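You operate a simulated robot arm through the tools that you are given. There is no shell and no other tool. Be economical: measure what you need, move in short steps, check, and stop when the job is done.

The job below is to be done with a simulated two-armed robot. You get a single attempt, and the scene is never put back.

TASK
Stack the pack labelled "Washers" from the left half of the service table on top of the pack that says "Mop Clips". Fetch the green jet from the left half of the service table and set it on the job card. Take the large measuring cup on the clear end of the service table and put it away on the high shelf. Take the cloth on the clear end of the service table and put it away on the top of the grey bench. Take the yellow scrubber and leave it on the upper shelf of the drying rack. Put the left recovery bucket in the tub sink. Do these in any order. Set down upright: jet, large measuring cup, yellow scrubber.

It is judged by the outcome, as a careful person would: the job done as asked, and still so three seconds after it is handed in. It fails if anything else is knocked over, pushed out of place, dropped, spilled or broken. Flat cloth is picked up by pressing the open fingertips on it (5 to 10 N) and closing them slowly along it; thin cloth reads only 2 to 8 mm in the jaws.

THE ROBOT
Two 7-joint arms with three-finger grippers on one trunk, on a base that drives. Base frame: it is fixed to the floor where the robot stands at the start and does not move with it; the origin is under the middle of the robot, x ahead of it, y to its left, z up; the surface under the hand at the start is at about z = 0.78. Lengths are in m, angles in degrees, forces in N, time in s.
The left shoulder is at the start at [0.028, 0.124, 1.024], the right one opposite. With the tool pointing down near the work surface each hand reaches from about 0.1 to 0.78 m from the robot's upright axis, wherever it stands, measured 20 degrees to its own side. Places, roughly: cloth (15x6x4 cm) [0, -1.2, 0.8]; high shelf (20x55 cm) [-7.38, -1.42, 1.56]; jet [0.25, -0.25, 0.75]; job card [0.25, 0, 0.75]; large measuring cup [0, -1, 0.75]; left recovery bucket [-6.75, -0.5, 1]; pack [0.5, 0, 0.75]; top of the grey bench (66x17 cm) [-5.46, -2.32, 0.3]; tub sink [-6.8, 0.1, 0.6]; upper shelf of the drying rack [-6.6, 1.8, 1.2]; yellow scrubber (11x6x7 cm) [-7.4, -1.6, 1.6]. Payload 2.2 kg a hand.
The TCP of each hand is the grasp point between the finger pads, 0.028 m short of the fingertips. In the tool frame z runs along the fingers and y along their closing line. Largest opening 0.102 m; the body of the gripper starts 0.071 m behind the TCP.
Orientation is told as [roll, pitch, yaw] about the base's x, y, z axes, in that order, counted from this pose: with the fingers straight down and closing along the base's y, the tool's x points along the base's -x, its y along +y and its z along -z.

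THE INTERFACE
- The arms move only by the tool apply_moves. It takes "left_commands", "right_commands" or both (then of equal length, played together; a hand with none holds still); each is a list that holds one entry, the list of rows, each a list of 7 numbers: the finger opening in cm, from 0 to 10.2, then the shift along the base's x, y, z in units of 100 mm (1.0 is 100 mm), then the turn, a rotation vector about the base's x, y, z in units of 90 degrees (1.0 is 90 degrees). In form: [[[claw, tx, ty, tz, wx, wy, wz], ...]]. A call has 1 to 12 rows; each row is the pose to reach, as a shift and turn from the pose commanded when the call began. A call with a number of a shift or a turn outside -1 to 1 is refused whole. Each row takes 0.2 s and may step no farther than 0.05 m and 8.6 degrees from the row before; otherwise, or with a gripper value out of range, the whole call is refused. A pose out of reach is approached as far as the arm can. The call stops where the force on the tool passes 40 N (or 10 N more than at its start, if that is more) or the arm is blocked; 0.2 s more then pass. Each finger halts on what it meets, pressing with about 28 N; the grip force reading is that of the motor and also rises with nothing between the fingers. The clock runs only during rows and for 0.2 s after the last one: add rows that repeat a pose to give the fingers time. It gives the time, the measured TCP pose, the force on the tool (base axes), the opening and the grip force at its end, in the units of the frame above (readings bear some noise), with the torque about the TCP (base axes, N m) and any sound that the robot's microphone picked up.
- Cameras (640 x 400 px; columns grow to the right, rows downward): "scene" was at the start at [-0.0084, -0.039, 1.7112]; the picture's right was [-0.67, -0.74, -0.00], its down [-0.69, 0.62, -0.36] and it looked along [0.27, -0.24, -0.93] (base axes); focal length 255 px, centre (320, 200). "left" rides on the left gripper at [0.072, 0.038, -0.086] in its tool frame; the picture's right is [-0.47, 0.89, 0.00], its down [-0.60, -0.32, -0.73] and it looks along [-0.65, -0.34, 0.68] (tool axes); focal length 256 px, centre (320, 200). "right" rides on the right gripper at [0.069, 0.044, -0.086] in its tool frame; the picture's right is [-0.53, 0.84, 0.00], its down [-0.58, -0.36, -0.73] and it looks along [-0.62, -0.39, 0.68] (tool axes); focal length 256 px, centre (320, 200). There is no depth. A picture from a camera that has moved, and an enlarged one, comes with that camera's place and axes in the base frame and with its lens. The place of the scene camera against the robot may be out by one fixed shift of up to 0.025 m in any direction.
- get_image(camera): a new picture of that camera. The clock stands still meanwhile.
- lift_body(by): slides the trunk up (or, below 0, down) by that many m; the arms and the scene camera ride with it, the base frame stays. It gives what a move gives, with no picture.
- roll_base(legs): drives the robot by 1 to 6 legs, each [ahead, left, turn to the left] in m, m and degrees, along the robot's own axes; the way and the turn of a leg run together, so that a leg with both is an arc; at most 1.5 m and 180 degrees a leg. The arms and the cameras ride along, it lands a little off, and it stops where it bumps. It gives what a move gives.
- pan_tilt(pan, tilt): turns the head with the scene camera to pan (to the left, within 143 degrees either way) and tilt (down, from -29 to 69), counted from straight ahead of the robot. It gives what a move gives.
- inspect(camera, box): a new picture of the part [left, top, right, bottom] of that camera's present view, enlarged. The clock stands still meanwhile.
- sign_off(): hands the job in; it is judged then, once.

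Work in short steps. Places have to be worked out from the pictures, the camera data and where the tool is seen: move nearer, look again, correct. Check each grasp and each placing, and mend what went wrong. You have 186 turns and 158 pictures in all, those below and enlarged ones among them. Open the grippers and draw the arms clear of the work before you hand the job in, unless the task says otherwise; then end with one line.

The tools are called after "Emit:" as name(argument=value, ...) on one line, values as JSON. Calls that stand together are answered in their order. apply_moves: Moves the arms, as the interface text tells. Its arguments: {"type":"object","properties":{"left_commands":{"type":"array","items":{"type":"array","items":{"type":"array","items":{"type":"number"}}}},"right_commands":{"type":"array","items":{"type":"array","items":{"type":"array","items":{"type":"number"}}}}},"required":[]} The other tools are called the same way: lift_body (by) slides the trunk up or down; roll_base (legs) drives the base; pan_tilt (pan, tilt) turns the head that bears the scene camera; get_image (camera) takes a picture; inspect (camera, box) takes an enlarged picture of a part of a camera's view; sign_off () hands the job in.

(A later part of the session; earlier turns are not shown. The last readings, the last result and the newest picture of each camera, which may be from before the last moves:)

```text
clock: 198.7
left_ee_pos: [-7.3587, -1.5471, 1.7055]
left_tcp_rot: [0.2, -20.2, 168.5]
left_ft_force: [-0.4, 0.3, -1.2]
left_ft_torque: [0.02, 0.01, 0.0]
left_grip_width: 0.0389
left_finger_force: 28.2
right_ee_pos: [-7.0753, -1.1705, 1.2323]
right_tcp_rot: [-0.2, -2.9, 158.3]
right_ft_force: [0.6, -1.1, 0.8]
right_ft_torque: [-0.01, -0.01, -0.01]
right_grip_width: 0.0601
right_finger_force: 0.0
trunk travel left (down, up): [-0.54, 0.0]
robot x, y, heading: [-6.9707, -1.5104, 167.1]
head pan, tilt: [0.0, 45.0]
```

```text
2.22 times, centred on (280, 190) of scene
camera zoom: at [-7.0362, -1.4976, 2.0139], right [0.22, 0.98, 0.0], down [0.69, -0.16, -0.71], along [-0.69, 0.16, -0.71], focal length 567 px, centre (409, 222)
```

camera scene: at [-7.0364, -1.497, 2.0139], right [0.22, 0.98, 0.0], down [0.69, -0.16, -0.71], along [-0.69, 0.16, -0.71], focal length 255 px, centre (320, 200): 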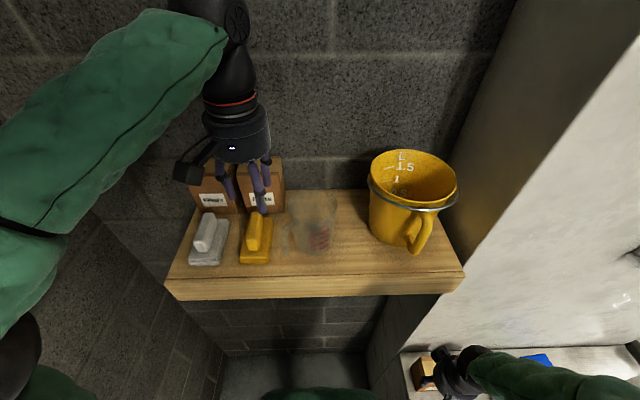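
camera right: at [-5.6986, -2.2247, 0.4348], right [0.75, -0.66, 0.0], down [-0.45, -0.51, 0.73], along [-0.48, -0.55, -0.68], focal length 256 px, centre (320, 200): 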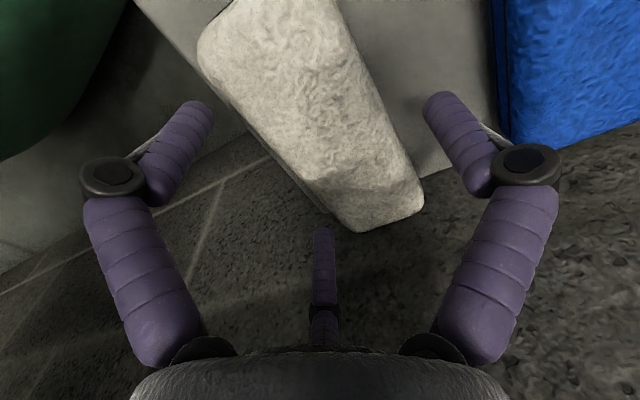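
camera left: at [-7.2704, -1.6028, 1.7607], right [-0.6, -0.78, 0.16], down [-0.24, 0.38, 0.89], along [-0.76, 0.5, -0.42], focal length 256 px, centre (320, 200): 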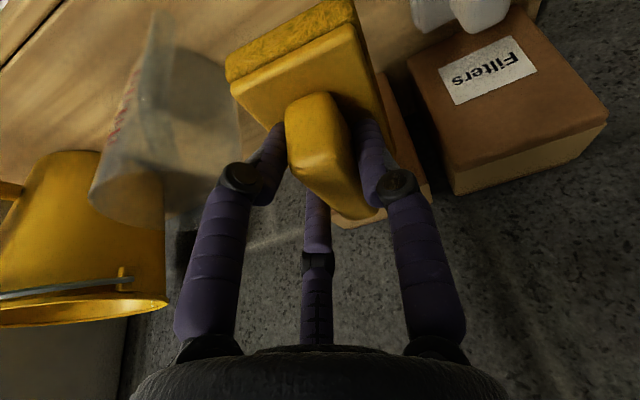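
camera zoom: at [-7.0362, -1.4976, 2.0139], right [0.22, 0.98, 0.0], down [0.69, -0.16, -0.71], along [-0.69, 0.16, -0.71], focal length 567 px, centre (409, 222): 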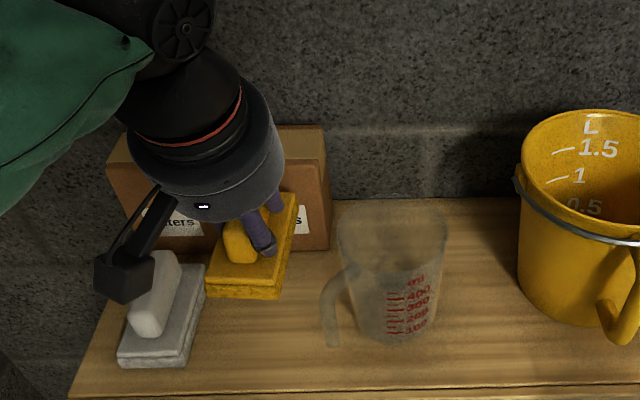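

Held well; cup and others undisturbed. Back out 0.5 m and strafe right 1.0 m to face the bucket on the cabinet.

Emit:
roll_base(legs=[[-0.5, 0, 0], [0, -1.0, 0]])

Emit:
pan_tilt(pan=-20, tilt=45)

Emit:
get_image(camera="scene")

```text
clock: 206.4
left_ee_pos: [-6.6545, -0.6757, 1.7041]
left_tcp_rot: [0.1, -20.4, 168.9]
left_ft_force: [-0.1, 0.0, -0.6]
left_ft_torque: [0.02, 0.01, -0.01]
left_grip_width: 0.0377
left_finger_force: 28.3
right_ee_pos: [-6.3726, -0.2997, 1.2307]
right_tcp_rot: [-0.1, -2.8, 158.6]
right_ft_force: [-0.2, -0.8, -0.2]
right_ft_torque: [0.02, 0.0, -0.03]
right_grip_width: 0.0599
right_finger_force: 0.2
trunk travel left (down, up): [-0.54, 0.0]
robot x, y, heading: [-6.2631, -0.6379, 167.6]
head pan, tilt: [0.0, 45.0]
```

```text
clock: 207.2
left_ee_pos: [-6.6551, -0.6753, 1.7044]
left_tcp_rot: [0.2, -20.2, 168.9]
left_ft_force: [0.0, -0.3, -0.9]
left_ft_torque: [-0.04, 0.03, 0.0]
left_grip_width: 0.0376
left_finger_force: 28.0
right_ee_pos: [-6.3715, -0.3, 1.2311]
right_tcp_rot: [-0.1, -2.7, 158.6]
right_ft_force: [0.1, -0.1, -0.9]
right_ft_torque: [0.01, 0.01, 0.0]
right_grip_width: 0.0596
right_finger_force: 0.1
trunk travel left (down, up): [-0.54, 0.0]
robot x, y, heading: [-6.2669, -0.6368, 167.6]
head pan, tilt: [-20.0, 45.0]
```

```text
51 pictures are left
camera scene: at [-6.3214, -0.5993, 2.0139], right [0.54, 0.84, 0.0], down [0.6, -0.38, -0.71], along [-0.6, 0.38, -0.71], focal length 255 px, centre (320, 200)
```

scene: 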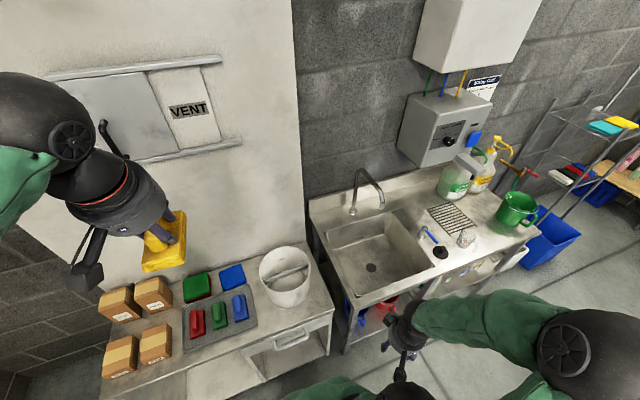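

Zoom on the bucket and the sink.

Emit:
inspect(camera="scene", box=[230, 160, 470, 340])

```text
2.22 times, centred on (350, 250) of scene
camera zoom: at [-6.3214, -0.5993, 2.0139], right [0.54, 0.84, 0.0], down [0.6, -0.38, -0.71], along [-0.6, 0.38, -0.71], focal length 567 px, centre (253, 89)
```

zoom: 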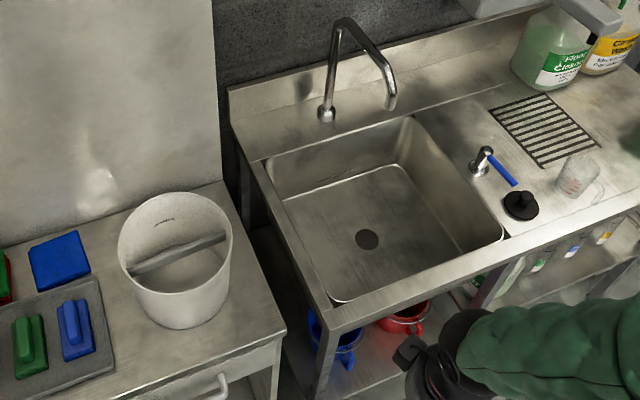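

The bucket has a crossbar near (−6.824,−0.434), z≈1.09, running sideways; I'll grip that with the right hand. Turn the right wrist +97° and move over the bucket.

Emit:
apply_moves(right_commands=[[[6, -0.1, 0, 0.1, 0, 0, 0.08], [6, -0.2, 0, 0.2, 0, 0, 0.16], [6, -0.3, 0, 0.2, 0, 0, 0.24], [6, -0.4, 0, 0.2, 0, 0, 0.32], [6, -0.5, 0, 0.2, 0, 0, 0.4], [6, -0.6, 0, 0.2, 0, 0, 0.48], [6, -0.7, -0.05, 0.2, 0, 0, 0.56], [6, -0.8, -0.1, 0.2, 0, 0, 0.64], [6, -0.9, -0.15, 0.2, 0, 0, 0.72], [6, -1.0, -0.2, 0.2, 0, 0, 0.8], [6, -1.0, -0.3, 0.2, 0, 0, 0.88], [6, -1.0, -0.3, 0.2, 0, 0, 0.96]]])

Emit:
apply_moves(right_commands=[[[6, -0.35, -0.1, 0, 0, 0, 0.06], [6, -0.7, -0.2, 0, 0, 0, 0.12], [6, -1.0, -0.3, 0, 0, 0, 0.12]]])

Emit:
apply_moves(right_commands=[[[6, -0.35, -0.1, 0, 0, 0, 0], [6, -0.7, -0.2, 0, 0, 0, 0], [6, -1.0, -0.3, 0, 0, 0, 0], [6, -1.0, -0.3, 0, 0, 0, 0]]])

Emit:
get_image(camera="right")

Emit:
get_image(camera="scene")

```text
clock: 209.8
left_ee_pos: [-6.6556, -0.6757, 1.7053]
left_tcp_rot: [0.2, -20.2, 168.8]
left_ft_force: [-0.3, -0.2, -0.7]
left_ft_torque: [0.0, -0.01, -0.01]
left_grip_width: 0.0371
left_finger_force: 28.1
right_ee_pos: [-6.4724, -0.3286, 1.2502]
right_tcp_rot: [-0.1, -2.8, -114.9]
right_ft_force: [-0.1, 0.2, -0.4]
right_ft_torque: [0.03, 0.01, 0.01]
right_grip_width: 0.06
right_finger_force: 0.1
trunk travel left (down, up): [-0.54, 0.0]
robot x, y, heading: [-6.269, -0.6351, 167.5]
head pan, tilt: [-20.0, 45.0]
```

```text
clock: 210.6
left_ee_pos: [-6.6549, -0.6756, 1.7064]
left_tcp_rot: [0.2, -20.3, 168.9]
left_ft_force: [0.3, 0.2, -1.1]
left_ft_torque: [-0.01, -0.01, 0.03]
left_grip_width: 0.0374
left_finger_force: 28.0
right_ee_pos: [-6.5737, -0.3593, 1.252]
right_tcp_rot: [0.0, -2.9, -104.3]
right_ft_force: [-1.1, -0.2, -0.5]
right_ft_torque: [0.02, 0.0, -0.01]
right_grip_width: 0.0599
right_finger_force: 0.0
trunk travel left (down, up): [-0.54, 0.0]
robot x, y, heading: [-6.2675, -0.6333, 167.1]
head pan, tilt: [-20.0, 45.0]
```

```text
clock: 211.6
left_ee_pos: [-6.6538, -0.6756, 1.7067]
left_tcp_rot: [0.2, -20.2, 168.9]
left_ft_force: [0.8, -0.4, -1.3]
left_ft_torque: [-0.03, -0.02, -0.02]
left_grip_width: 0.0372
left_finger_force: 28.0
right_ee_pos: [-6.6725, -0.3883, 1.253]
right_tcp_rot: [-0.1, -2.8, -104.2]
right_ft_force: [-0.8, 0.4, 0.4]
right_ft_torque: [0.0, 0.03, 0.0]
right_grip_width: 0.0602
right_finger_force: 0.1
trunk travel left (down, up): [-0.54, 0.0]
robot x, y, heading: [-6.266, -0.6325, 167.6]
head pan, tilt: [-20.0, 45.0]
```

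```text
49 pictures are left
camera right: at [-6.6122, -0.3286, 1.3332], right [0.69, -0.73, 0.03], down [-0.49, -0.43, 0.76], along [-0.54, -0.53, -0.65], focal length 256 px, centre (320, 200)
```

right: 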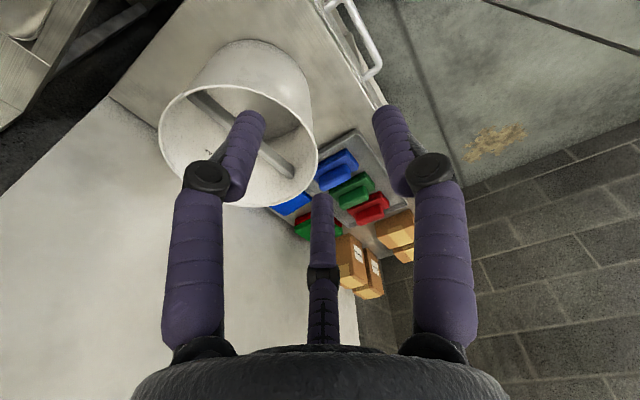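

```text
48 pictures are left
camera scene: at [-6.3211, -0.599, 2.0139], right [0.54, 0.84, 0.0], down [0.6, -0.38, -0.71], along [-0.6, 0.38, -0.71], focal length 255 px, centre (320, 200)
```

scene: 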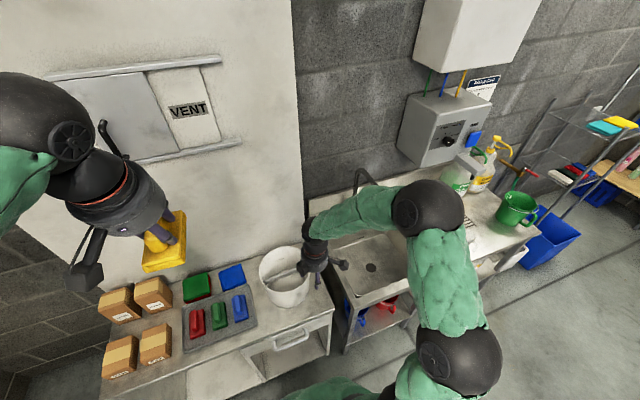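

The bar exists; triangulating, the rim is at z≈0.99 and the bar mid ≈(−6.86,−0.426). Move above it, level the hand, and look again.

Emit:
apply_moves(right_commands=[[[6, -0.3, -0.06, -0.1, 0.03, -0.0075, 0], [6, -0.6, -0.12, -0.2, 0.03, -0.0075, 0], [6, -0.95, -0.18, -0.3, 0.03, -0.0075, 0]]])

Emit:
apply_moves(right_commands=[[[6, -0.3, -0.06, -0.2, 0, 0, 0], [6, -0.6, -0.12, -0.5, 0, 0, 0], [6, -0.93, -0.19, -0.7, 0, 0, 0], [6, -0.93, -0.19, -0.7, 0, 0, 0]]])

Emit:
get_image(camera="right")

```text
clock: 212.4
left_ee_pos: [-6.6569, -0.6765, 1.7057]
left_tcp_rot: [0.1, -20.2, 168.8]
left_ft_force: [-0.9, 0.2, -1.1]
left_ft_torque: [0.01, -0.05, 0.0]
left_grip_width: 0.037
left_finger_force: 27.9
right_ee_pos: [-6.7678, -0.4071, 1.2197]
right_tcp_rot: [0.0, 0.1, -104.2]
right_ft_force: [0.6, -0.6, 0.3]
right_ft_torque: [0.03, -0.01, -0.03]
right_grip_width: 0.0596
right_finger_force: 0.0
trunk travel left (down, up): [-0.54, 0.0]
robot x, y, heading: [-6.265, -0.6328, 167.5]
head pan, tilt: [-20.0, 45.0]
```

```text
clock: 213.4
left_ee_pos: [-6.6542, -0.6766, 1.7055]
left_tcp_rot: [0.2, -20.3, 168.8]
left_ft_force: [0.4, -0.7, -0.8]
left_ft_torque: [0.01, -0.03, 0.0]
left_grip_width: 0.0369
left_finger_force: 27.8
right_ee_pos: [-6.8606, -0.4254, 1.1514]
right_tcp_rot: [-0.1, -0.1, -104.2]
right_ft_force: [0.3, -0.5, 0.1]
right_ft_torque: [0.0, 0.02, 0.03]
right_grip_width: 0.0601
right_finger_force: 0.0
trunk travel left (down, up): [-0.54, 0.0]
robot x, y, heading: [-6.2632, -0.6382, 167.5]
head pan, tilt: [-20.0, 45.0]
```

```text
47 pictures are left
camera right: at [-6.8011, -0.3695, 1.2364], right [0.69, -0.73, 0.0], down [-0.49, -0.47, 0.73], along [-0.53, -0.5, -0.68], focal length 256 px, centre (320, 200)
```

right: 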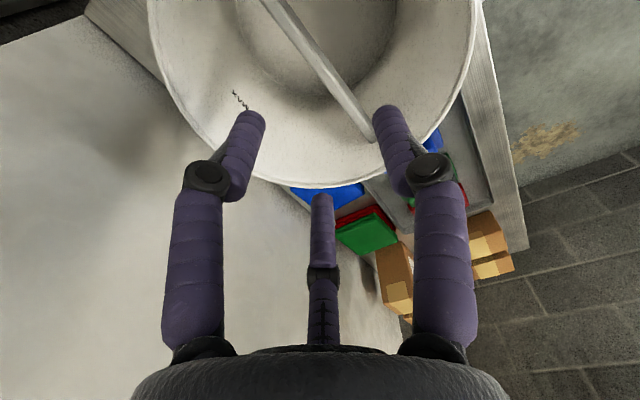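

Rim centre ≈(−6.859,−0.42,1.04); bar ≈z 1.01 through (−6.861,−0.42). Descend with jaws straddling the bar.

Emit:
apply_moves(right_commands=[[[6.5, -0.1, 0.07, -0.2, 0, 0, 0.045], [6.5, -0.1, 0.07, -0.5, 0, 0, 0.045], [6.5, -0.1, 0.07, -0.8, 0, 0, 0.045], [6.5, -0.1, 0.07, -1.0, 0, 0, 0.045], [6.5, -0.1, 0.07, -1.0, 0, 0, 0.045]]])

Emit:
get_image(camera="right")

```text
clock: 214.6
left_ee_pos: [-6.6545, -0.6757, 1.7059]
left_tcp_rot: [0.2, -20.3, 168.9]
left_ft_force: [-0.4, 0.2, -1.5]
left_ft_torque: [0.01, 0.0, -0.02]
left_grip_width: 0.0366
left_finger_force: 28.3
right_ee_pos: [-6.8703, -0.4182, 1.0507]
right_tcp_rot: [-0.2, 0.0, -100.3]
right_ft_force: [1.6, 0.0, 0.3]
right_ft_torque: [0.0, 0.04, 0.02]
right_grip_width: 0.0649
right_finger_force: 0.0
trunk travel left (down, up): [-0.54, 0.0]
robot x, y, heading: [-6.2639, -0.6338, 167.4]
head pan, tilt: [-20.0, 45.0]
```

```text
46 pictures are left
camera right: at [-6.8143, -0.3591, 1.1357], right [0.74, -0.68, 0.0], down [-0.46, -0.5, 0.73], along [-0.49, -0.54, -0.68], focal length 256 px, centre (320, 200)
```

right: 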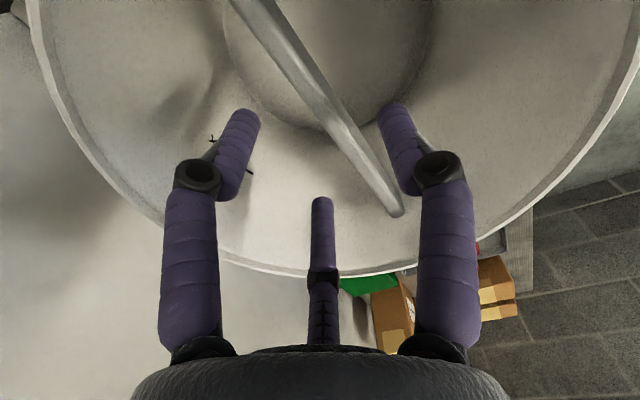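

Bar measured at z≈1.006, offset as planned. Descend 4.7 cm and close.

Emit:
apply_moves(right_commands=[[[6.5, 0, 0, -0.2, 0, 0, 0.015], [6.5, 0, 0, -0.4, 0, 0, 0.015], [6.5, 0, 0, -0.47, 0, 0, 0.015], [5, 0, 0, -0.47, 0, 0, 0.015], [3.5, 0, 0, -0.47, 0, 0, 0.015], [2, 0, 0, -0.47, 0, 0, 0.015], [0.5, 0, 0, -0.47, 0, 0, 0.015], [0.5, 0, 0, -0.47, 0, 0, 0.015]]])

Emit:
get_image(camera="right")

```text
clock: 216.4
left_ee_pos: [-6.6552, -0.6759, 1.7058]
left_tcp_rot: [0.2, -20.1, 168.9]
left_ft_force: [0.2, 0.3, -1.3]
left_ft_torque: [-0.01, 0.01, 0.0]
left_grip_width: 0.0367
left_finger_force: 27.9
right_ee_pos: [-6.8703, -0.4176, 1.0038]
right_tcp_rot: [-0.1, 0.0, -98.8]
right_ft_force: [1.0, 0.7, 0.2]
right_ft_torque: [0.1, -0.04, 0.0]
right_grip_width: 0.0201
right_finger_force: 27.7
trunk travel left (down, up): [-0.54, 0.0]
robot x, y, heading: [-6.2654, -0.6338, 167.5]
head pan, tilt: [-20.0, 45.0]
```

```text
45 pictures are left
camera right: at [-6.8167, -0.358, 1.0884], right [0.75, -0.66, 0.0], down [-0.45, -0.51, 0.73], along [-0.48, -0.55, -0.68], focal length 256 px, centre (320, 200)
```

right: 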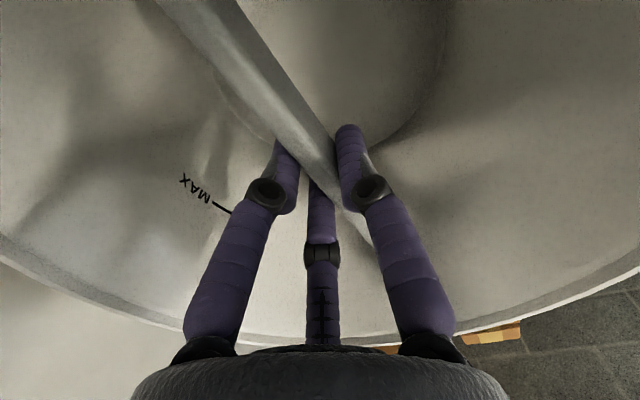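

Bar gripped. Lift slowly and read the weight.

Emit:
apply_moves(right_commands=[[[0.5, 0, 0, 0.1, 0, 0, 0], [0.5, 0, 0, 0.25, 0, 0, 0], [0.5, 0, 0, 0.45, 0, 0, 0], [0.5, 0, 0, 0.7, 0, 0, 0], [0.5, 0, 0, 0.7, 0, 0, 0]]])

Emit:
get_image(camera="scene")

```text
clock: 217.6
left_ee_pos: [-6.655, -0.6753, 1.7058]
left_tcp_rot: [0.2, -20.3, 168.9]
left_ft_force: [-0.1, 0.4, -0.1]
left_ft_torque: [-0.01, -0.03, -0.02]
left_grip_width: 0.0366
left_finger_force: 27.9
right_ee_pos: [-6.871, -0.4196, 1.0735]
right_tcp_rot: [0.0, 0.0, -98.9]
right_ft_force: [0.2, 0.4, -5.7]
right_ft_torque: [0.01, 0.03, 0.02]
right_grip_width: 0.0199
right_finger_force: 27.9
trunk travel left (down, up): [-0.54, 0.0]
robot x, y, heading: [-6.2647, -0.6321, 167.4]
head pan, tilt: [-20.0, 45.0]
```

```text
44 pictures are left
camera scene: at [-6.3227, -0.5989, 2.0138], right [0.54, 0.84, 0.0], down [0.6, -0.38, -0.71], along [-0.6, 0.38, -0.71], focal length 255 px, centre (320, 200)
```

scene: 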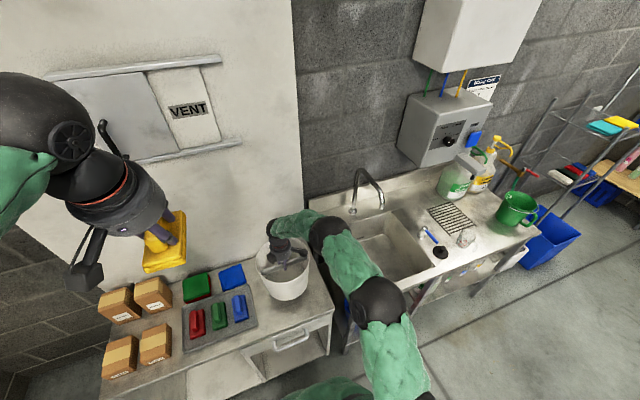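

Bucket lifted (≈0.6 kg). Raise and pull it back to clear the faucet, then strafe right 0.5 m.

Emit:
apply_moves(right_commands=[[[0.5, 0.2, -0.04, 0.35, 0, 0, 0], [0.5, 0.5, -0.1, 0.7, 0, 0, 0], [0.5, 0.8, -0.17, 1.0, 0, 0, 0], [0.5, 1.0, -0.22, 1.0, 0, 0, 0], [0.5, 1.0, -0.22, 1.0, 0, 0, 0]]])

Emit:
roll_base(legs=[[0, -0.5, 0]])

Emit:
get_image(camera="scene")

Emit:
get_image(camera="right")

```text
clock: 218.8
left_ee_pos: [-6.6567, -0.6761, 1.7044]
left_tcp_rot: [0.3, -20.2, 168.9]
left_ft_force: [0.4, -0.5, -1.1]
left_ft_torque: [-0.03, -0.01, -0.01]
left_grip_width: 0.0365
left_finger_force: 28.1
right_ee_pos: [-6.7711, -0.4408, 1.1738]
right_tcp_rot: [0.0, -0.1, -98.8]
right_ft_force: [-0.3, -0.4, -5.6]
right_ft_torque: [0.03, 0.05, -0.01]
right_grip_width: 0.0201
right_finger_force: 27.8
trunk travel left (down, up): [-0.54, 0.0]
robot x, y, heading: [-6.2645, -0.6307, 167.4]
head pan, tilt: [-20.0, 45.0]
```

```text
clock: 221.8
left_ee_pos: [-6.5461, -0.1854, 1.705]
left_tcp_rot: [0.1, -20.2, 168.9]
left_ft_force: [0.0, 0.0, -0.6]
left_ft_torque: [0.0, -0.01, 0.03]
left_grip_width: 0.0363
left_finger_force: 27.3
right_ee_pos: [-6.6623, 0.0496, 1.1734]
right_tcp_rot: [0.0, 0.0, -98.7]
right_ft_force: [0.0, -0.9, -5.7]
right_ft_torque: [-0.03, 0.02, 0.05]
right_grip_width: 0.0202
right_finger_force: 28.0
trunk travel left (down, up): [-0.54, 0.0]
robot x, y, heading: [-6.1558, -0.1454, 167.7]
head pan, tilt: [-20.0, 45.0]
```

```text
43 pictures are left
camera scene: at [-6.2135, -0.1077, 2.0139], right [0.54, 0.84, 0.0], down [0.6, -0.38, -0.71], along [-0.6, 0.38, -0.71], focal length 255 px, centre (320, 200)
```

scene: 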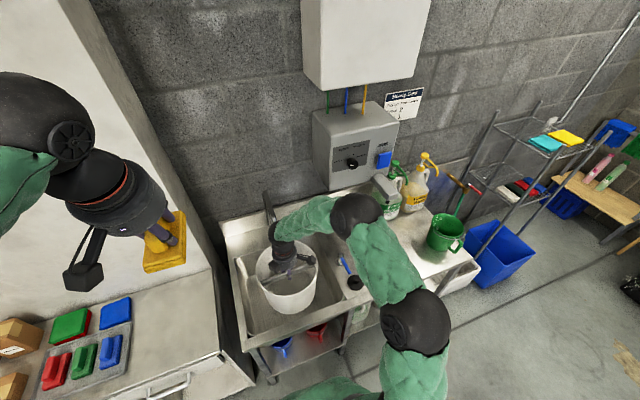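

```text
42 pictures are left
camera right: at [-6.609, 0.1111, 1.259], right [0.75, -0.66, 0.0], down [-0.45, -0.51, 0.73], along [-0.48, -0.55, -0.68], focal length 256 px, centre (320, 200)
```

right: 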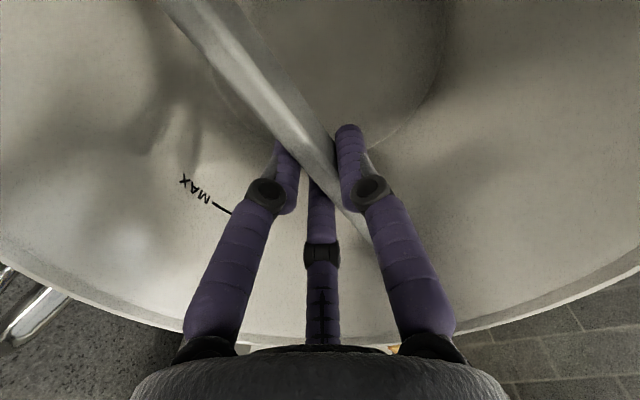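

Zoom to locate the basin relative to the bucket.

Emit:
inspect(camera="scene", box=[200, 170, 400, 370])

```text
2.00 times, centred on (300, 270) of scene
camera zoom: at [-6.2135, -0.1077, 2.0139], right [0.54, 0.84, 0.0], down [0.6, -0.38, -0.71], along [-0.6, 0.38, -0.71], focal length 510 px, centre (360, 60)
```

zoom: 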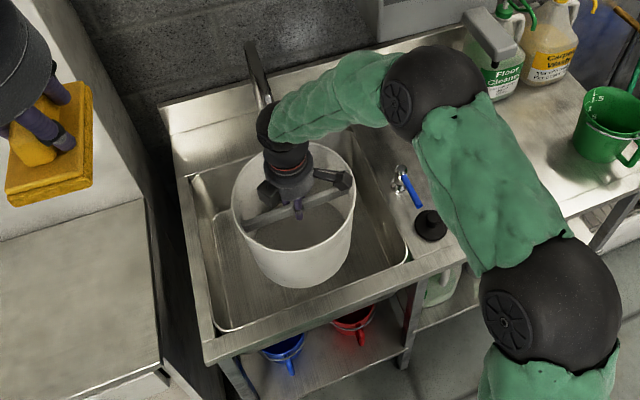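

Basin spans x≈−6.65…−7.04, spout at back right. Drive ahead 0.15 m so the bucket hangs over the basin at ≈(−6.80,0.08), then lower the trunk partly.

Emit:
roll_base(legs=[[0.15, 0, 0]])

Emit:
lift_body(by=-0.15)

Emit:
inspect(camera="scene", box=[160, 150, 440, 370])

```text
clock: 223.0
left_ee_pos: [-6.6487, -0.1612, 1.7045]
left_tcp_rot: [0.2, -20.0, 168.9]
left_ft_force: [-0.9, 0.5, -1.2]
left_ft_torque: [-0.04, -0.13, 0.02]
left_grip_width: 0.0359
left_finger_force: 27.5
right_ee_pos: [-6.7453, 0.0683, 1.1616]
right_tcp_rot: [2.8, 0.3, -98.4]
right_ft_force: [19.2, -5.3, -6.4]
right_ft_torque: [0.07, -0.09, -0.04]
right_grip_width: 0.0222
right_finger_force: 12.9
trunk travel left (down, up): [-0.54, 0.0]
robot x, y, heading: [-6.2554, -0.1245, 167.6]
head pan, tilt: [-20.0, 45.0]
stopped in leg 1: the force on the tool passed its limit at 53 N (the readings are from after the stop); the commanded pose is now the measured one
```

```text
clock: 224.7
left_ee_pos: [-6.6442, -0.1625, 1.5553]
left_tcp_rot: [0.1, -20.2, 169.0]
left_ft_force: [-0.4, 0.0, -1.5]
left_ft_torque: [0.01, -0.02, 0.01]
left_grip_width: 0.0359
left_finger_force: 27.8
right_ee_pos: [-6.7481, 0.0691, 1.0185]
right_tcp_rot: [1.6, 0.2, -98.6]
right_ft_force: [0.3, 0.8, -5.3]
right_ft_torque: [-0.01, 0.06, -0.03]
right_grip_width: 0.0201
right_finger_force: 28.2
trunk travel left (down, up): [-0.39, 0.15]
robot x, y, heading: [-6.2524, -0.1168, 167.4]
head pan, tilt: [-20.0, 45.0]
```

```text
1.82 times, centred on (300, 260) of scene
camera zoom: at [-6.3106, -0.0857, 1.8641], right [0.54, 0.84, 0.0], down [0.6, -0.38, -0.71], along [-0.6, 0.38, -0.71], focal length 464 px, centre (356, 91)
```

zoom: 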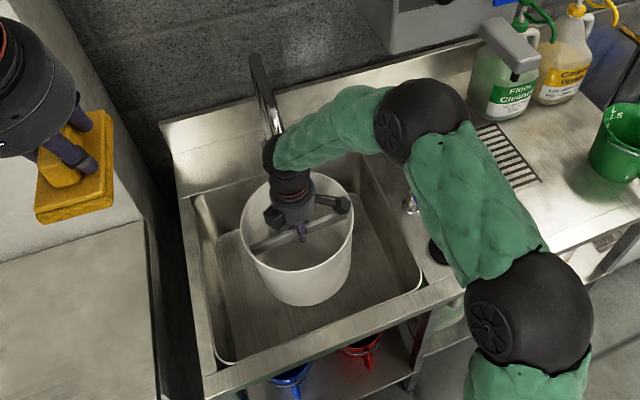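

The bucket touched the faucet spout; it is now lower. See the spout from the right wrist camera.

Emit:
get_image(camera="right")

Emit:
get_image(camera="left")

```text
39 pictures are left
camera right: at [-6.6983, 0.1306, 1.1046], right [0.76, -0.65, 0.02], down [-0.47, -0.52, 0.72], along [-0.46, -0.55, -0.69], focal length 256 px, centre (320, 200)
```

right: 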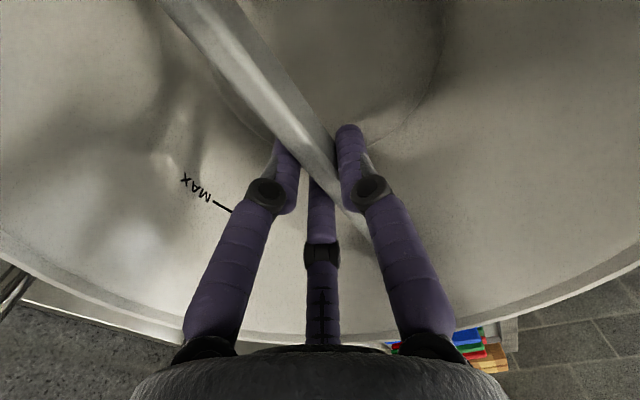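

```text
38 pictures are left
camera left: at [-6.5548, -0.2191, 1.6109], right [-0.6, -0.79, 0.16], down [-0.25, 0.37, 0.89], along [-0.76, 0.49, -0.42], focal length 256 px, centre (320, 200)
```

left: 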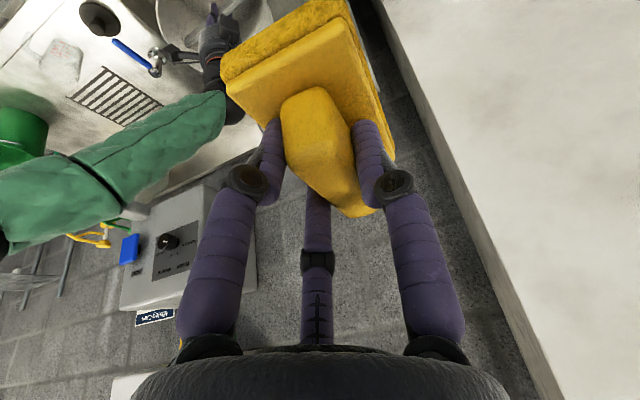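

Reassessing: bucket is ~0.15 tall, its bottom now ≈0.91, just above the sink rim; the spout tip hangs near (−6.88,0.10,1.11). Lower further, then shift slightly back to centre in the basin.

Emit:
lift_body(by=-0.1)

Emit:
apply_moves(right_commands=[[[0.5, -0.15, 0.05, 0, -0.018, 0, 0], [0.5, -0.28, 0.1, 0, -0.018, 0, 0], [0.5, -0.28, 0.1, 0, -0.018, 0, 0]]])

Emit:
inspect(camera="scene", box=[160, 130, 440, 350])

```text
clock: 226.1
left_ee_pos: [-6.6448, -0.1633, 1.456]
left_tcp_rot: [0.2, -20.3, 169.0]
left_ft_force: [0.6, 0.4, -1.3]
left_ft_torque: [0.0, 0.0, 0.0]
left_grip_width: 0.0359
left_finger_force: 28.1
right_ee_pos: [-6.7476, 0.0692, 0.9186]
right_tcp_rot: [1.6, 0.2, -98.5]
right_ft_force: [-0.4, 0.0, -5.4]
right_ft_torque: [0.01, 0.02, 0.01]
right_grip_width: 0.0199
right_finger_force: 28.3
trunk travel left (down, up): [-0.29, 0.25]
robot x, y, heading: [-6.2571, -0.1194, 167.6]
head pan, tilt: [-20.0, 45.0]
```

```text
clock: 226.9
left_ee_pos: [-6.6442, -0.1628, 1.4541]
left_tcp_rot: [0.1, -20.2, 169.1]
left_ft_force: [0.2, 0.2, -0.7]
left_ft_torque: [-0.01, 0.02, 0.0]
left_grip_width: 0.0358
left_finger_force: 27.7
right_ee_pos: [-6.7774, 0.0798, 0.918]
right_tcp_rot: [1.9, -1.3, -98.4]
right_ft_force: [0.1, 0.1, -6.3]
right_ft_torque: [0.04, 0.04, 0.0]
right_grip_width: 0.0203
right_finger_force: 28.1
trunk travel left (down, up): [-0.29, 0.25]
robot x, y, heading: [-6.2525, -0.1213, 167.6]
head pan, tilt: [-20.0, 45.0]
```

```text
1.82 times, centred on (300, 240) of scene
camera zoom: at [-6.3107, -0.0857, 1.7639], right [0.54, 0.84, 0.0], down [0.6, -0.38, -0.71], along [-0.6, 0.38, -0.71], focal length 464 px, centre (356, 127)
```

zoom: 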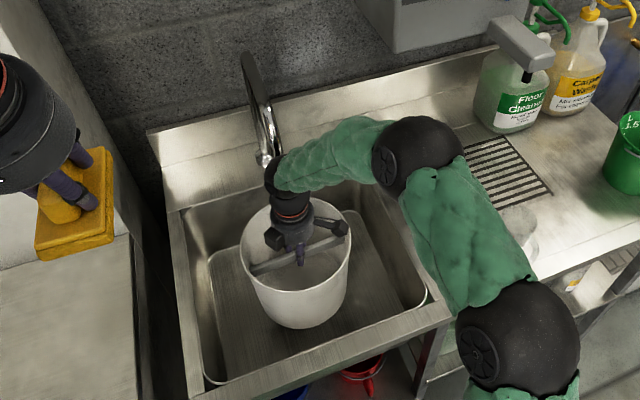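

Level the hand, then lower the trunk toward the basin floor.

Emit:
apply_moves(right_commands=[[[0.5, 0, 0, 0, 0.0174, 0.0188, 0], [0.5, 0, 0, 0, 0.0174, 0.0188, 0]]])

Emit:
lift_body(by=-0.16)

Emit:
inspect(camera="scene", box=[160, 100, 440, 320])

```text
clock: 227.5
left_ee_pos: [-6.6451, -0.162, 1.4556]
left_tcp_rot: [0.2, -20.3, 169.0]
left_ft_force: [0.2, -0.4, -0.2]
left_ft_torque: [-0.04, -0.03, 0.01]
left_grip_width: 0.0358
left_finger_force: 28.7
right_ee_pos: [-6.7785, 0.0793, 0.9174]
right_tcp_rot: [-0.1, -0.1, -98.5]
right_ft_force: [0.3, -0.6, -5.2]
right_ft_torque: [-0.01, 0.01, 0.0]
right_grip_width: 0.0201
right_finger_force: 27.8
trunk travel left (down, up): [-0.29, 0.25]
robot x, y, heading: [-6.2535, -0.1208, 167.5]
head pan, tilt: [-20.0, 45.0]
```

```text
clock: 228.9
left_ee_pos: [-6.6437, -0.1631, 1.3143]
left_tcp_rot: [0.2, -20.2, 168.9]
left_ft_force: [-1.0, -0.2, -0.5]
left_ft_torque: [0.0, -0.07, 0.02]
left_grip_width: 0.0352
left_finger_force: 28.1
right_ee_pos: [-6.7839, 0.0813, 0.7875]
right_tcp_rot: [-1.1, -0.1, -98.8]
right_ft_force: [7.7, -2.2, 22.1]
right_ft_torque: [-0.26, -1.22, -0.01]
right_grip_width: 0.0205
right_finger_force: 28.0
trunk travel left (down, up): [-0.15, 0.39]
robot x, y, heading: [-6.258, -0.1201, 167.4]
head pan, tilt: [-20.0, 45.0]
stopped: the force on the tool passed its limit at 88 N (the readings are from after the stop); the commanded pose is now the measured one
```

```text
1.82 times, centred on (300, 210) of scene
camera zoom: at [-6.3101, -0.0861, 1.6234], right [0.54, 0.84, 0.0], down [0.6, -0.38, -0.71], along [-0.6, 0.38, -0.71], focal length 464 px, centre (356, 182)
```

zoom: 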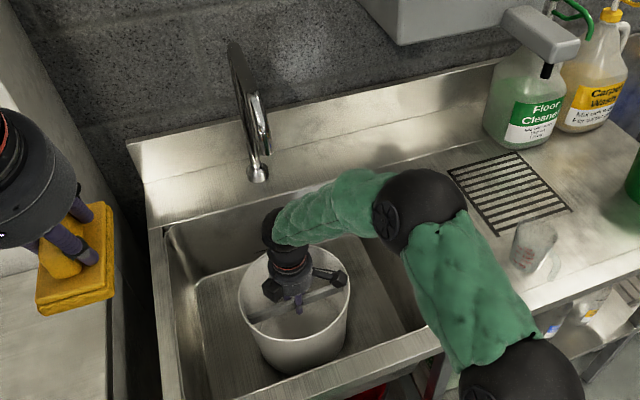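

Contact at TCP z≈0.79. To confirm it's the basin floor, lift 2 cm, shift 1.5 cm back and lower gently again.

Emit:
apply_moves(right_commands=[[[0.5, 0.03, -0.01, 0.2, 0.009, 0.002, 0], [0.5, -0.1, 0.04, 0.2, 0.009, 0.002, 0], [0.5, -0.1, 0.04, 0.1, 0.009, 0.002, 0], [0.5, -0.1, 0.04, 0.06, 0.009, 0.002, 0], [0.5, -0.1, 0.04, 0.03, 0.009, 0.002, 0], [0.5, -0.1, 0.04, 0.0, 0.009, 0.002, 0], [0.5, -0.1, 0.04, -0.03, 0.009, 0.002, 0], [0.5, -0.1, 0.04, -0.03, 0.009, 0.002, 0]]])

Emit:
get_image(camera="right")

```text
clock: 230.7
left_ee_pos: [-6.6413, -0.1623, 1.316]
left_tcp_rot: [0.2, -20.2, 168.9]
left_ft_force: [0.2, -0.6, -0.1]
left_ft_torque: [0.04, -0.01, -0.04]
left_grip_width: 0.0353
left_finger_force: 27.8
right_ee_pos: [-6.7962, 0.0875, 0.788]
right_tcp_rot: [-1.9, 0.7, -98.9]
right_ft_force: [-7.4, 7.3, 29.8]
right_ft_torque: [-0.14, -1.05, 0.37]
right_grip_width: 0.0213
right_finger_force: 27.5
trunk travel left (down, up): [-0.15, 0.39]
robot x, y, heading: [-6.2541, -0.1209, 167.5]
head pan, tilt: [-20.0, 45.0]
```

```text
35 pictures are left
camera right: at [-6.7404, 0.1464, 0.872], right [0.75, -0.66, -0.03], down [-0.43, -0.53, 0.74], along [-0.5, -0.54, -0.68], focal length 256 px, centre (320, 200)
```

right: 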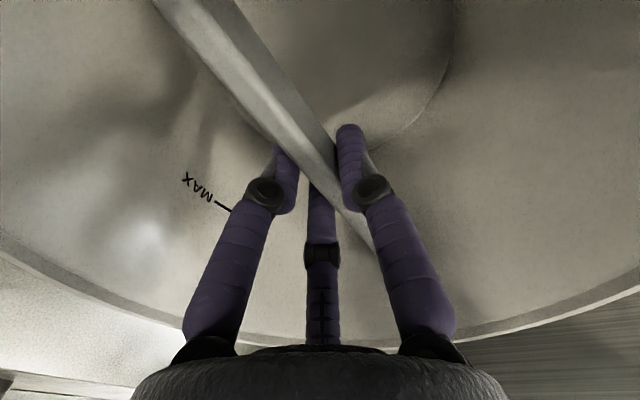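

Same contact height elsewhere: it stands on the basin floor. Level, release and rise.

Emit:
apply_moves(right_commands=[[[0.5, 0, 0, 0.04, 0.0, 0.02, 0], [2, 0, 0, 0.04, 0, 0.02, 0], [4, 0, 0, 0.04, 0, 0.02, 0], [5.5, 0, 0, 0.04, 0, 0.02, 0], [5.5, 0, 0, 0.04, 0, 0.02, 0]]])

Emit:
get_image(camera="right")

```text
clock: 231.9
left_ee_pos: [-6.6435, -0.1635, 1.3146]
left_tcp_rot: [0.1, -20.2, 168.9]
left_ft_force: [0.3, 0.2, -0.5]
left_ft_torque: [-0.04, 0.01, -0.01]
left_grip_width: 0.0355
left_finger_force: 28.9
right_ee_pos: [-6.7922, 0.0846, 0.7865]
right_tcp_rot: [-3.0, 0.3, -98.8]
right_ft_force: [-0.1, 0.5, 0.1]
right_ft_torque: [0.01, 0.01, 0.0]
right_grip_width: 0.055
right_finger_force: 0.0
trunk travel left (down, up): [-0.15, 0.39]
robot x, y, heading: [-6.2524, -0.1226, 167.5]
head pan, tilt: [-20.0, 45.0]
```

```text
34 pictures are left
camera right: at [-6.7354, 0.1449, 0.8701], right [0.75, -0.66, -0.05], down [-0.41, -0.53, 0.75], along [-0.51, -0.54, -0.66], focal length 256 px, centre (320, 200)
```

right: 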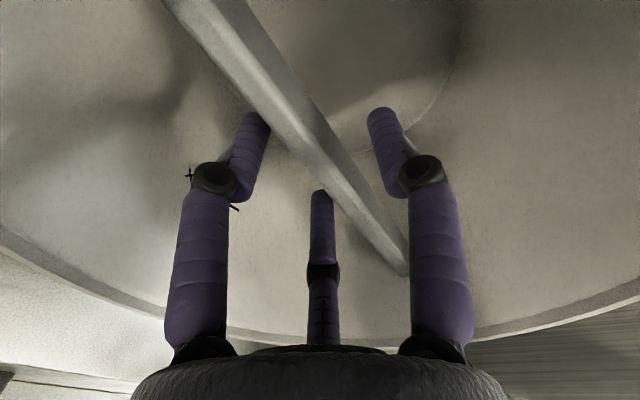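

Released. Rise 10 cm, then draw back toward the robot, away from the spout.

Emit:
apply_moves(right_commands=[[[5.5, 0.02, 0, 0.2, 0, 0, 0], [5.5, 0.05, 0, 0.5, 0, 0, 0], [5.5, 0.1, 0, 0.8, 0, 0, 0], [5.5, 0.2, 0, 1.0, 0, 0, 0]]])

Emit:
apply_moves(right_commands=[[[5.5, 0.3, -0.05, 0.3, 0, 0, 0], [5.5, 0.6, -0.1, 0.6, 0, 0, 0], [5.5, 0.95, -0.2, 1.0, 0, 0, 0]]])

Emit:
apply_moves(right_commands=[[[5.5, 0.3, -0.05, 0.3, 0, 0, 0], [5.5, 0.6, -0.1, 0.6, 0, 0, 0], [5.5, 0.95, -0.2, 0.7, 0, 0, 0]]])

Emit:
inspect(camera="scene", box=[160, 100, 440, 320])

```text
clock: 232.9
left_ee_pos: [-6.6424, -0.163, 1.3151]
left_tcp_rot: [0.2, -20.3, 168.8]
left_ft_force: [0.0, 0.3, -1.0]
left_ft_torque: [0.02, 0.0, 0.0]
left_grip_width: 0.035
left_finger_force: 27.9
right_ee_pos: [-6.7742, 0.0861, 0.8866]
right_tcp_rot: [-3.2, 0.4, -98.8]
right_ft_force: [-0.5, 0.6, -0.7]
right_ft_torque: [-0.03, 0.0, 0.03]
right_grip_width: 0.055
right_finger_force: 0.1
trunk travel left (down, up): [-0.15, 0.39]
robot x, y, heading: [-6.2517, -0.1203, 167.7]
head pan, tilt: [-20.0, 45.0]
```

```text
refused: row 3 steps farther than a row can; nothing moved
```

```text
clock: 233.7
left_ee_pos: [-6.642, -0.1637, 1.3165]
left_tcp_rot: [0.1, -20.3, 169.0]
left_ft_force: [0.6, -0.3, -1.5]
left_ft_torque: [0.0, 0.0, 0.0]
left_grip_width: 0.0347
left_finger_force: 28.2
right_ee_pos: [-6.6769, 0.0654, 0.96]
right_tcp_rot: [-3.0, 0.4, -98.8]
right_ft_force: [0.1, -0.1, -0.3]
right_ft_torque: [-0.02, 0.0, -0.02]
right_grip_width: 0.0548
right_finger_force: 0.1
trunk travel left (down, up): [-0.15, 0.39]
robot x, y, heading: [-6.252, -0.1202, 167.7]
head pan, tilt: [-20.0, 45.0]
```

```text
1.82 times, centred on (300, 210) of scene
camera zoom: at [-6.3088, -0.0862, 1.6237], right [0.54, 0.84, 0.0], down [0.6, -0.38, -0.71], along [-0.6, 0.38, -0.71], focal length 464 px, centre (356, 182)
```

zoom: 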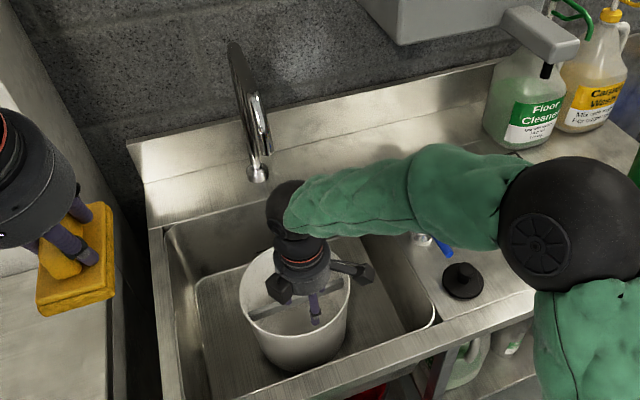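

Bucket stands in the basin. Raise the trunk and back off, then strafe right toward the drying rack and look.

Emit:
lift_body(by=0.25)

Emit:
roll_base(legs=[[-0.2, 0, 0], [0, -1.2, 0]])

Emit:
pan_tilt(pan=-45, tilt=35)

Emit:
get_image(camera="scene")

```text
clock: 236.3
left_ee_pos: [-6.6436, -0.1636, 1.5641]
left_tcp_rot: [0.2, -20.1, 168.8]
left_ft_force: [-1.0, 0.2, -1.1]
left_ft_torque: [0.04, -0.02, -0.05]
left_grip_width: 0.0348
left_finger_force: 27.7
right_ee_pos: [-6.6783, 0.0653, 1.2086]
right_tcp_rot: [-3.2, 0.4, -98.8]
right_ft_force: [-1.0, 0.3, -0.4]
right_ft_torque: [0.0, 0.02, 0.0]
right_grip_width: 0.0552
right_finger_force: 0.1
trunk travel left (down, up): [-0.4, 0.14]
robot x, y, heading: [-6.2554, -0.1208, 167.7]
head pan, tilt: [-20.0, 45.0]
```

```text
clock: 243.5
left_ee_pos: [-6.1926, 0.9605, 1.5646]
left_tcp_rot: [0.2, -20.2, 169.2]
left_ft_force: [0.4, -0.5, -0.9]
left_ft_torque: [-0.03, -0.01, 0.02]
left_grip_width: 0.0348
left_finger_force: 27.8
right_ee_pos: [-6.2274, 1.1886, 1.209]
right_tcp_rot: [-3.1, 0.4, -98.7]
right_ft_force: [-0.5, 0.4, -0.4]
right_ft_torque: [-0.02, -0.01, 0.01]
right_grip_width: 0.0551
right_finger_force: 0.1
trunk travel left (down, up): [-0.4, 0.14]
robot x, y, heading: [-5.8022, 1.0042, 168.1]
head pan, tilt: [-20.0, 45.0]
```

```text
clock: 244.4
left_ee_pos: [-6.1926, 0.9593, 1.5641]
left_tcp_rot: [0.2, -20.2, 169.2]
left_ft_force: [-1.1, 0.8, -2.0]
left_ft_torque: [0.0, -0.04, -0.04]
left_grip_width: 0.035
left_finger_force: 27.8
right_ee_pos: [-6.2283, 1.1903, 1.2096]
right_tcp_rot: [-3.1, 0.4, -98.6]
right_ft_force: [-0.4, -0.5, 0.6]
right_ft_torque: [0.01, 0.03, 0.02]
right_grip_width: 0.0549
right_finger_force: 0.0
trunk travel left (down, up): [-0.4, 0.14]
robot x, y, heading: [-5.8059, 1.0048, 167.7]
head pan, tilt: [-45.0, 35.0]
```

```text
32 pictures are left
camera scene: at [-5.8383, 1.0689, 1.8885], right [0.84, 0.54, 0.0], down [0.31, -0.48, -0.82], along [-0.44, 0.69, -0.57], focal length 255 px, centre (320, 200)
```

scene: 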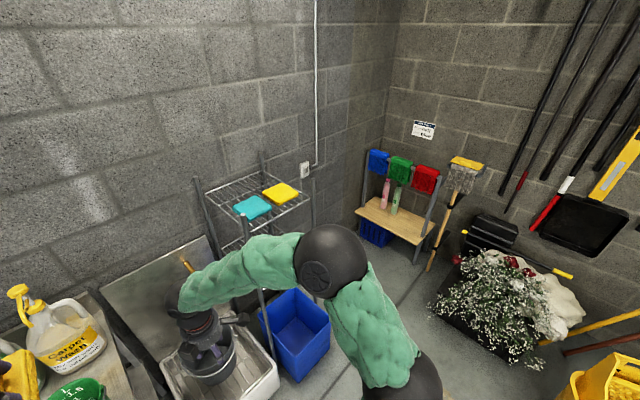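

Zoom on the rack's upper shelf.

Emit:
inspect(camera="scene", box=[180, 140, 340, 260])

```text
3.33 times, centred on (260, 200) of scene
camera zoom: at [-5.8383, 1.0689, 1.8885], right [0.84, 0.54, 0.0], down [0.31, -0.48, -0.82], along [-0.44, 0.69, -0.57], focal length 850 px, centre (520, 200)
```

zoom: 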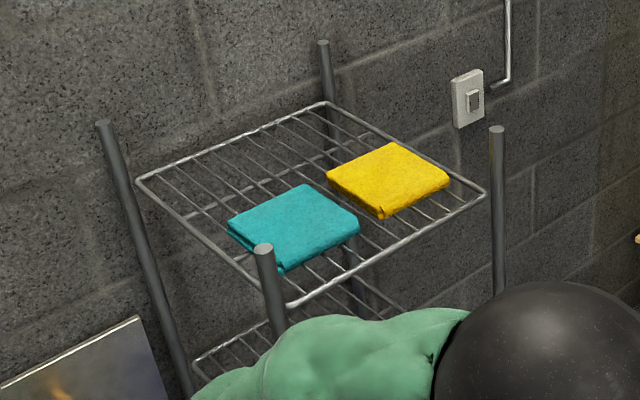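

Upper shelf: pads on its front half, free strip behind at x≈−6.66…−6.85, z≈1.2. A blue bin stands in front (front face x≈−6.28), so I'll stand at ≈(−6.02,1.72). First tuck the right hand.

Emit:
apply_moves(right_commands=[[[5.5, 0.3, 0.2, 0.15, 0, 0, 0], [5.5, 0.6, 0.4, 0.3, 0, 0, 0], [5.5, 0.9, 0.6, 0.45, 0, 0, 0], [5.5, 1.0, 0.8, 0.5, 0, 0, 0]]])

Emit:
apply_moves(right_commands=[[[5.5, 0.3, 0.2, 0.15, 0, 0, 0], [5.5, 0.6, 0.4, 0.3, 0, 0, 0], [5.5, 0.9, 0.6, 0.45, 0, 0, 0], [5.5, 1.0, 0.8, 0.5, 0, 0, 0]]])

Emit:
roll_base(legs=[[0, -0.65, 0], [0.25, 0, 0]])

Emit:
pan_tilt(pan=0, tilt=45)

Emit:
get_image(camera="scene")

```text
clock: 245.4
left_ee_pos: [-6.1917, 0.96, 1.5643]
left_tcp_rot: [0.2, -20.2, 169.2]
left_ft_force: [0.0, -0.3, -1.7]
left_ft_torque: [-0.01, -0.04, 0.01]
left_grip_width: 0.0346
left_finger_force: 28.2
right_ee_pos: [-6.1287, 1.269, 1.2578]
right_tcp_rot: [-3.1, 0.3, -98.6]
right_ft_force: [0.3, 0.7, 0.7]
right_ft_torque: [-0.01, 0.04, 0.03]
right_grip_width: 0.0549
right_finger_force: 0.1
trunk travel left (down, up): [-0.4, 0.14]
robot x, y, heading: [-5.8073, 1.0042, 167.9]
head pan, tilt: [-45.0, 35.0]
```

```text
clock: 246.4
left_ee_pos: [-6.1918, 0.96, 1.5657]
left_tcp_rot: [0.2, -20.2, 169.1]
left_ft_force: [-0.5, -0.2, -1.4]
left_ft_torque: [-0.03, -0.01, 0.02]
left_grip_width: 0.035
left_finger_force: 28.2
right_ee_pos: [-6.0277, 1.3485, 1.3085]
right_tcp_rot: [-3.0, 0.3, -98.6]
right_ft_force: [-0.7, -0.3, -0.2]
right_ft_torque: [0.02, -0.02, 0.01]
right_grip_width: 0.0551
right_finger_force: 0.0
trunk travel left (down, up): [-0.4, 0.14]
robot x, y, heading: [-5.801, 1.0065, 167.9]
head pan, tilt: [-45.0, 35.0]
```

```text
clock: 251.4
left_ee_pos: [-6.2982, 1.6425, 1.5657]
left_tcp_rot: [0.2, -20.2, 169.4]
left_ft_force: [-0.3, -0.5, -0.1]
left_ft_torque: [-0.02, -0.02, -0.02]
left_grip_width: 0.0348
left_finger_force: 27.9
right_ee_pos: [-6.1352, 2.0293, 1.3083]
right_tcp_rot: [-3.1, 0.4, -98.3]
right_ft_force: [-0.2, -0.7, 0.0]
right_ft_torque: [-0.01, 0.01, 0.01]
right_grip_width: 0.0547
right_finger_force: 0.1
trunk travel left (down, up): [-0.4, 0.14]
robot x, y, heading: [-5.9121, 1.687, 168.0]
head pan, tilt: [-45.0, 35.0]
```

```text
clock: 252.6
left_ee_pos: [-6.299, 1.641, 1.5654]
left_tcp_rot: [0.2, -20.1, 169.4]
left_ft_force: [0.1, -0.8, -1.3]
left_ft_torque: [-0.03, -0.02, -0.04]
left_grip_width: 0.0348
left_finger_force: 28.2
right_ee_pos: [-6.1363, 2.0321, 1.3082]
right_tcp_rot: [-3.1, 0.4, -98.3]
right_ft_force: [-0.4, -0.8, 0.3]
right_ft_torque: [0.01, -0.02, -0.03]
right_grip_width: 0.0552
right_finger_force: 0.1
trunk travel left (down, up): [-0.4, 0.14]
robot x, y, heading: [-5.9092, 1.6881, 168.2]
head pan, tilt: [0.0, 45.0]
```

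```text
30 pictures are left
camera scene: at [-5.9771, 1.6957, 1.8737], right [0.21, 0.98, 0.0], down [0.69, -0.15, -0.71], along [-0.69, 0.15, -0.71], focal length 255 px, centre (320, 200)
```

scene: 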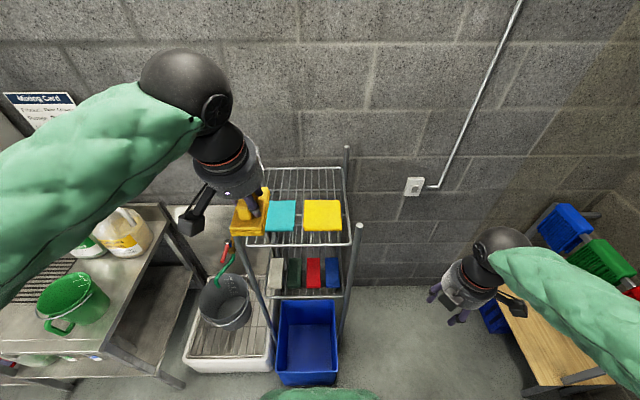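

Zoom on the rack's upper shelf from here.

Emit:
inspect(camera="scene", box=[200, 140, 400, 265])

Emit:
get_image(camera="left")

```text
3.20 times, centred on (300, 202) of scene
camera zoom: at [-5.9771, 1.6957, 1.8737], right [0.21, 0.98, 0.0], down [0.69, -0.15, -0.71], along [-0.69, 0.15, -0.71], focal length 816 px, centre (384, 192)
```

zoom: 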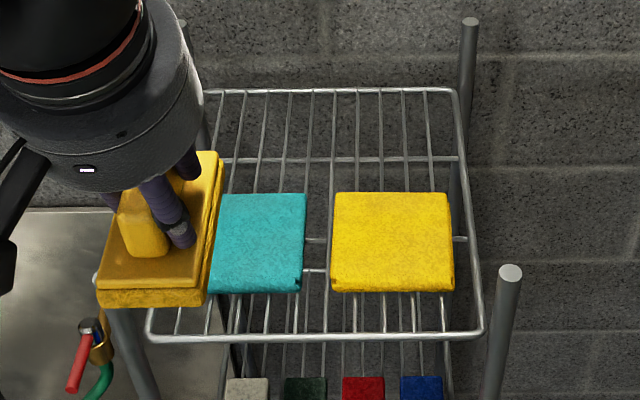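

```text
28 pictures are left
camera left: at [-6.2097, 1.5863, 1.6203], right [-0.59, -0.79, 0.16], down [-0.25, 0.37, 0.89], along [-0.77, 0.49, -0.42], focal length 256 px, centre (320, 200)
```

left: 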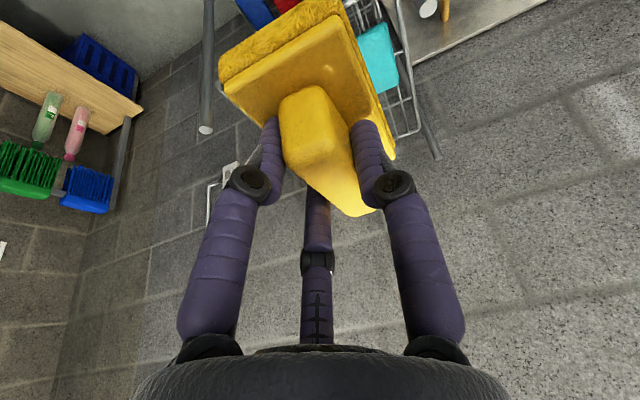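

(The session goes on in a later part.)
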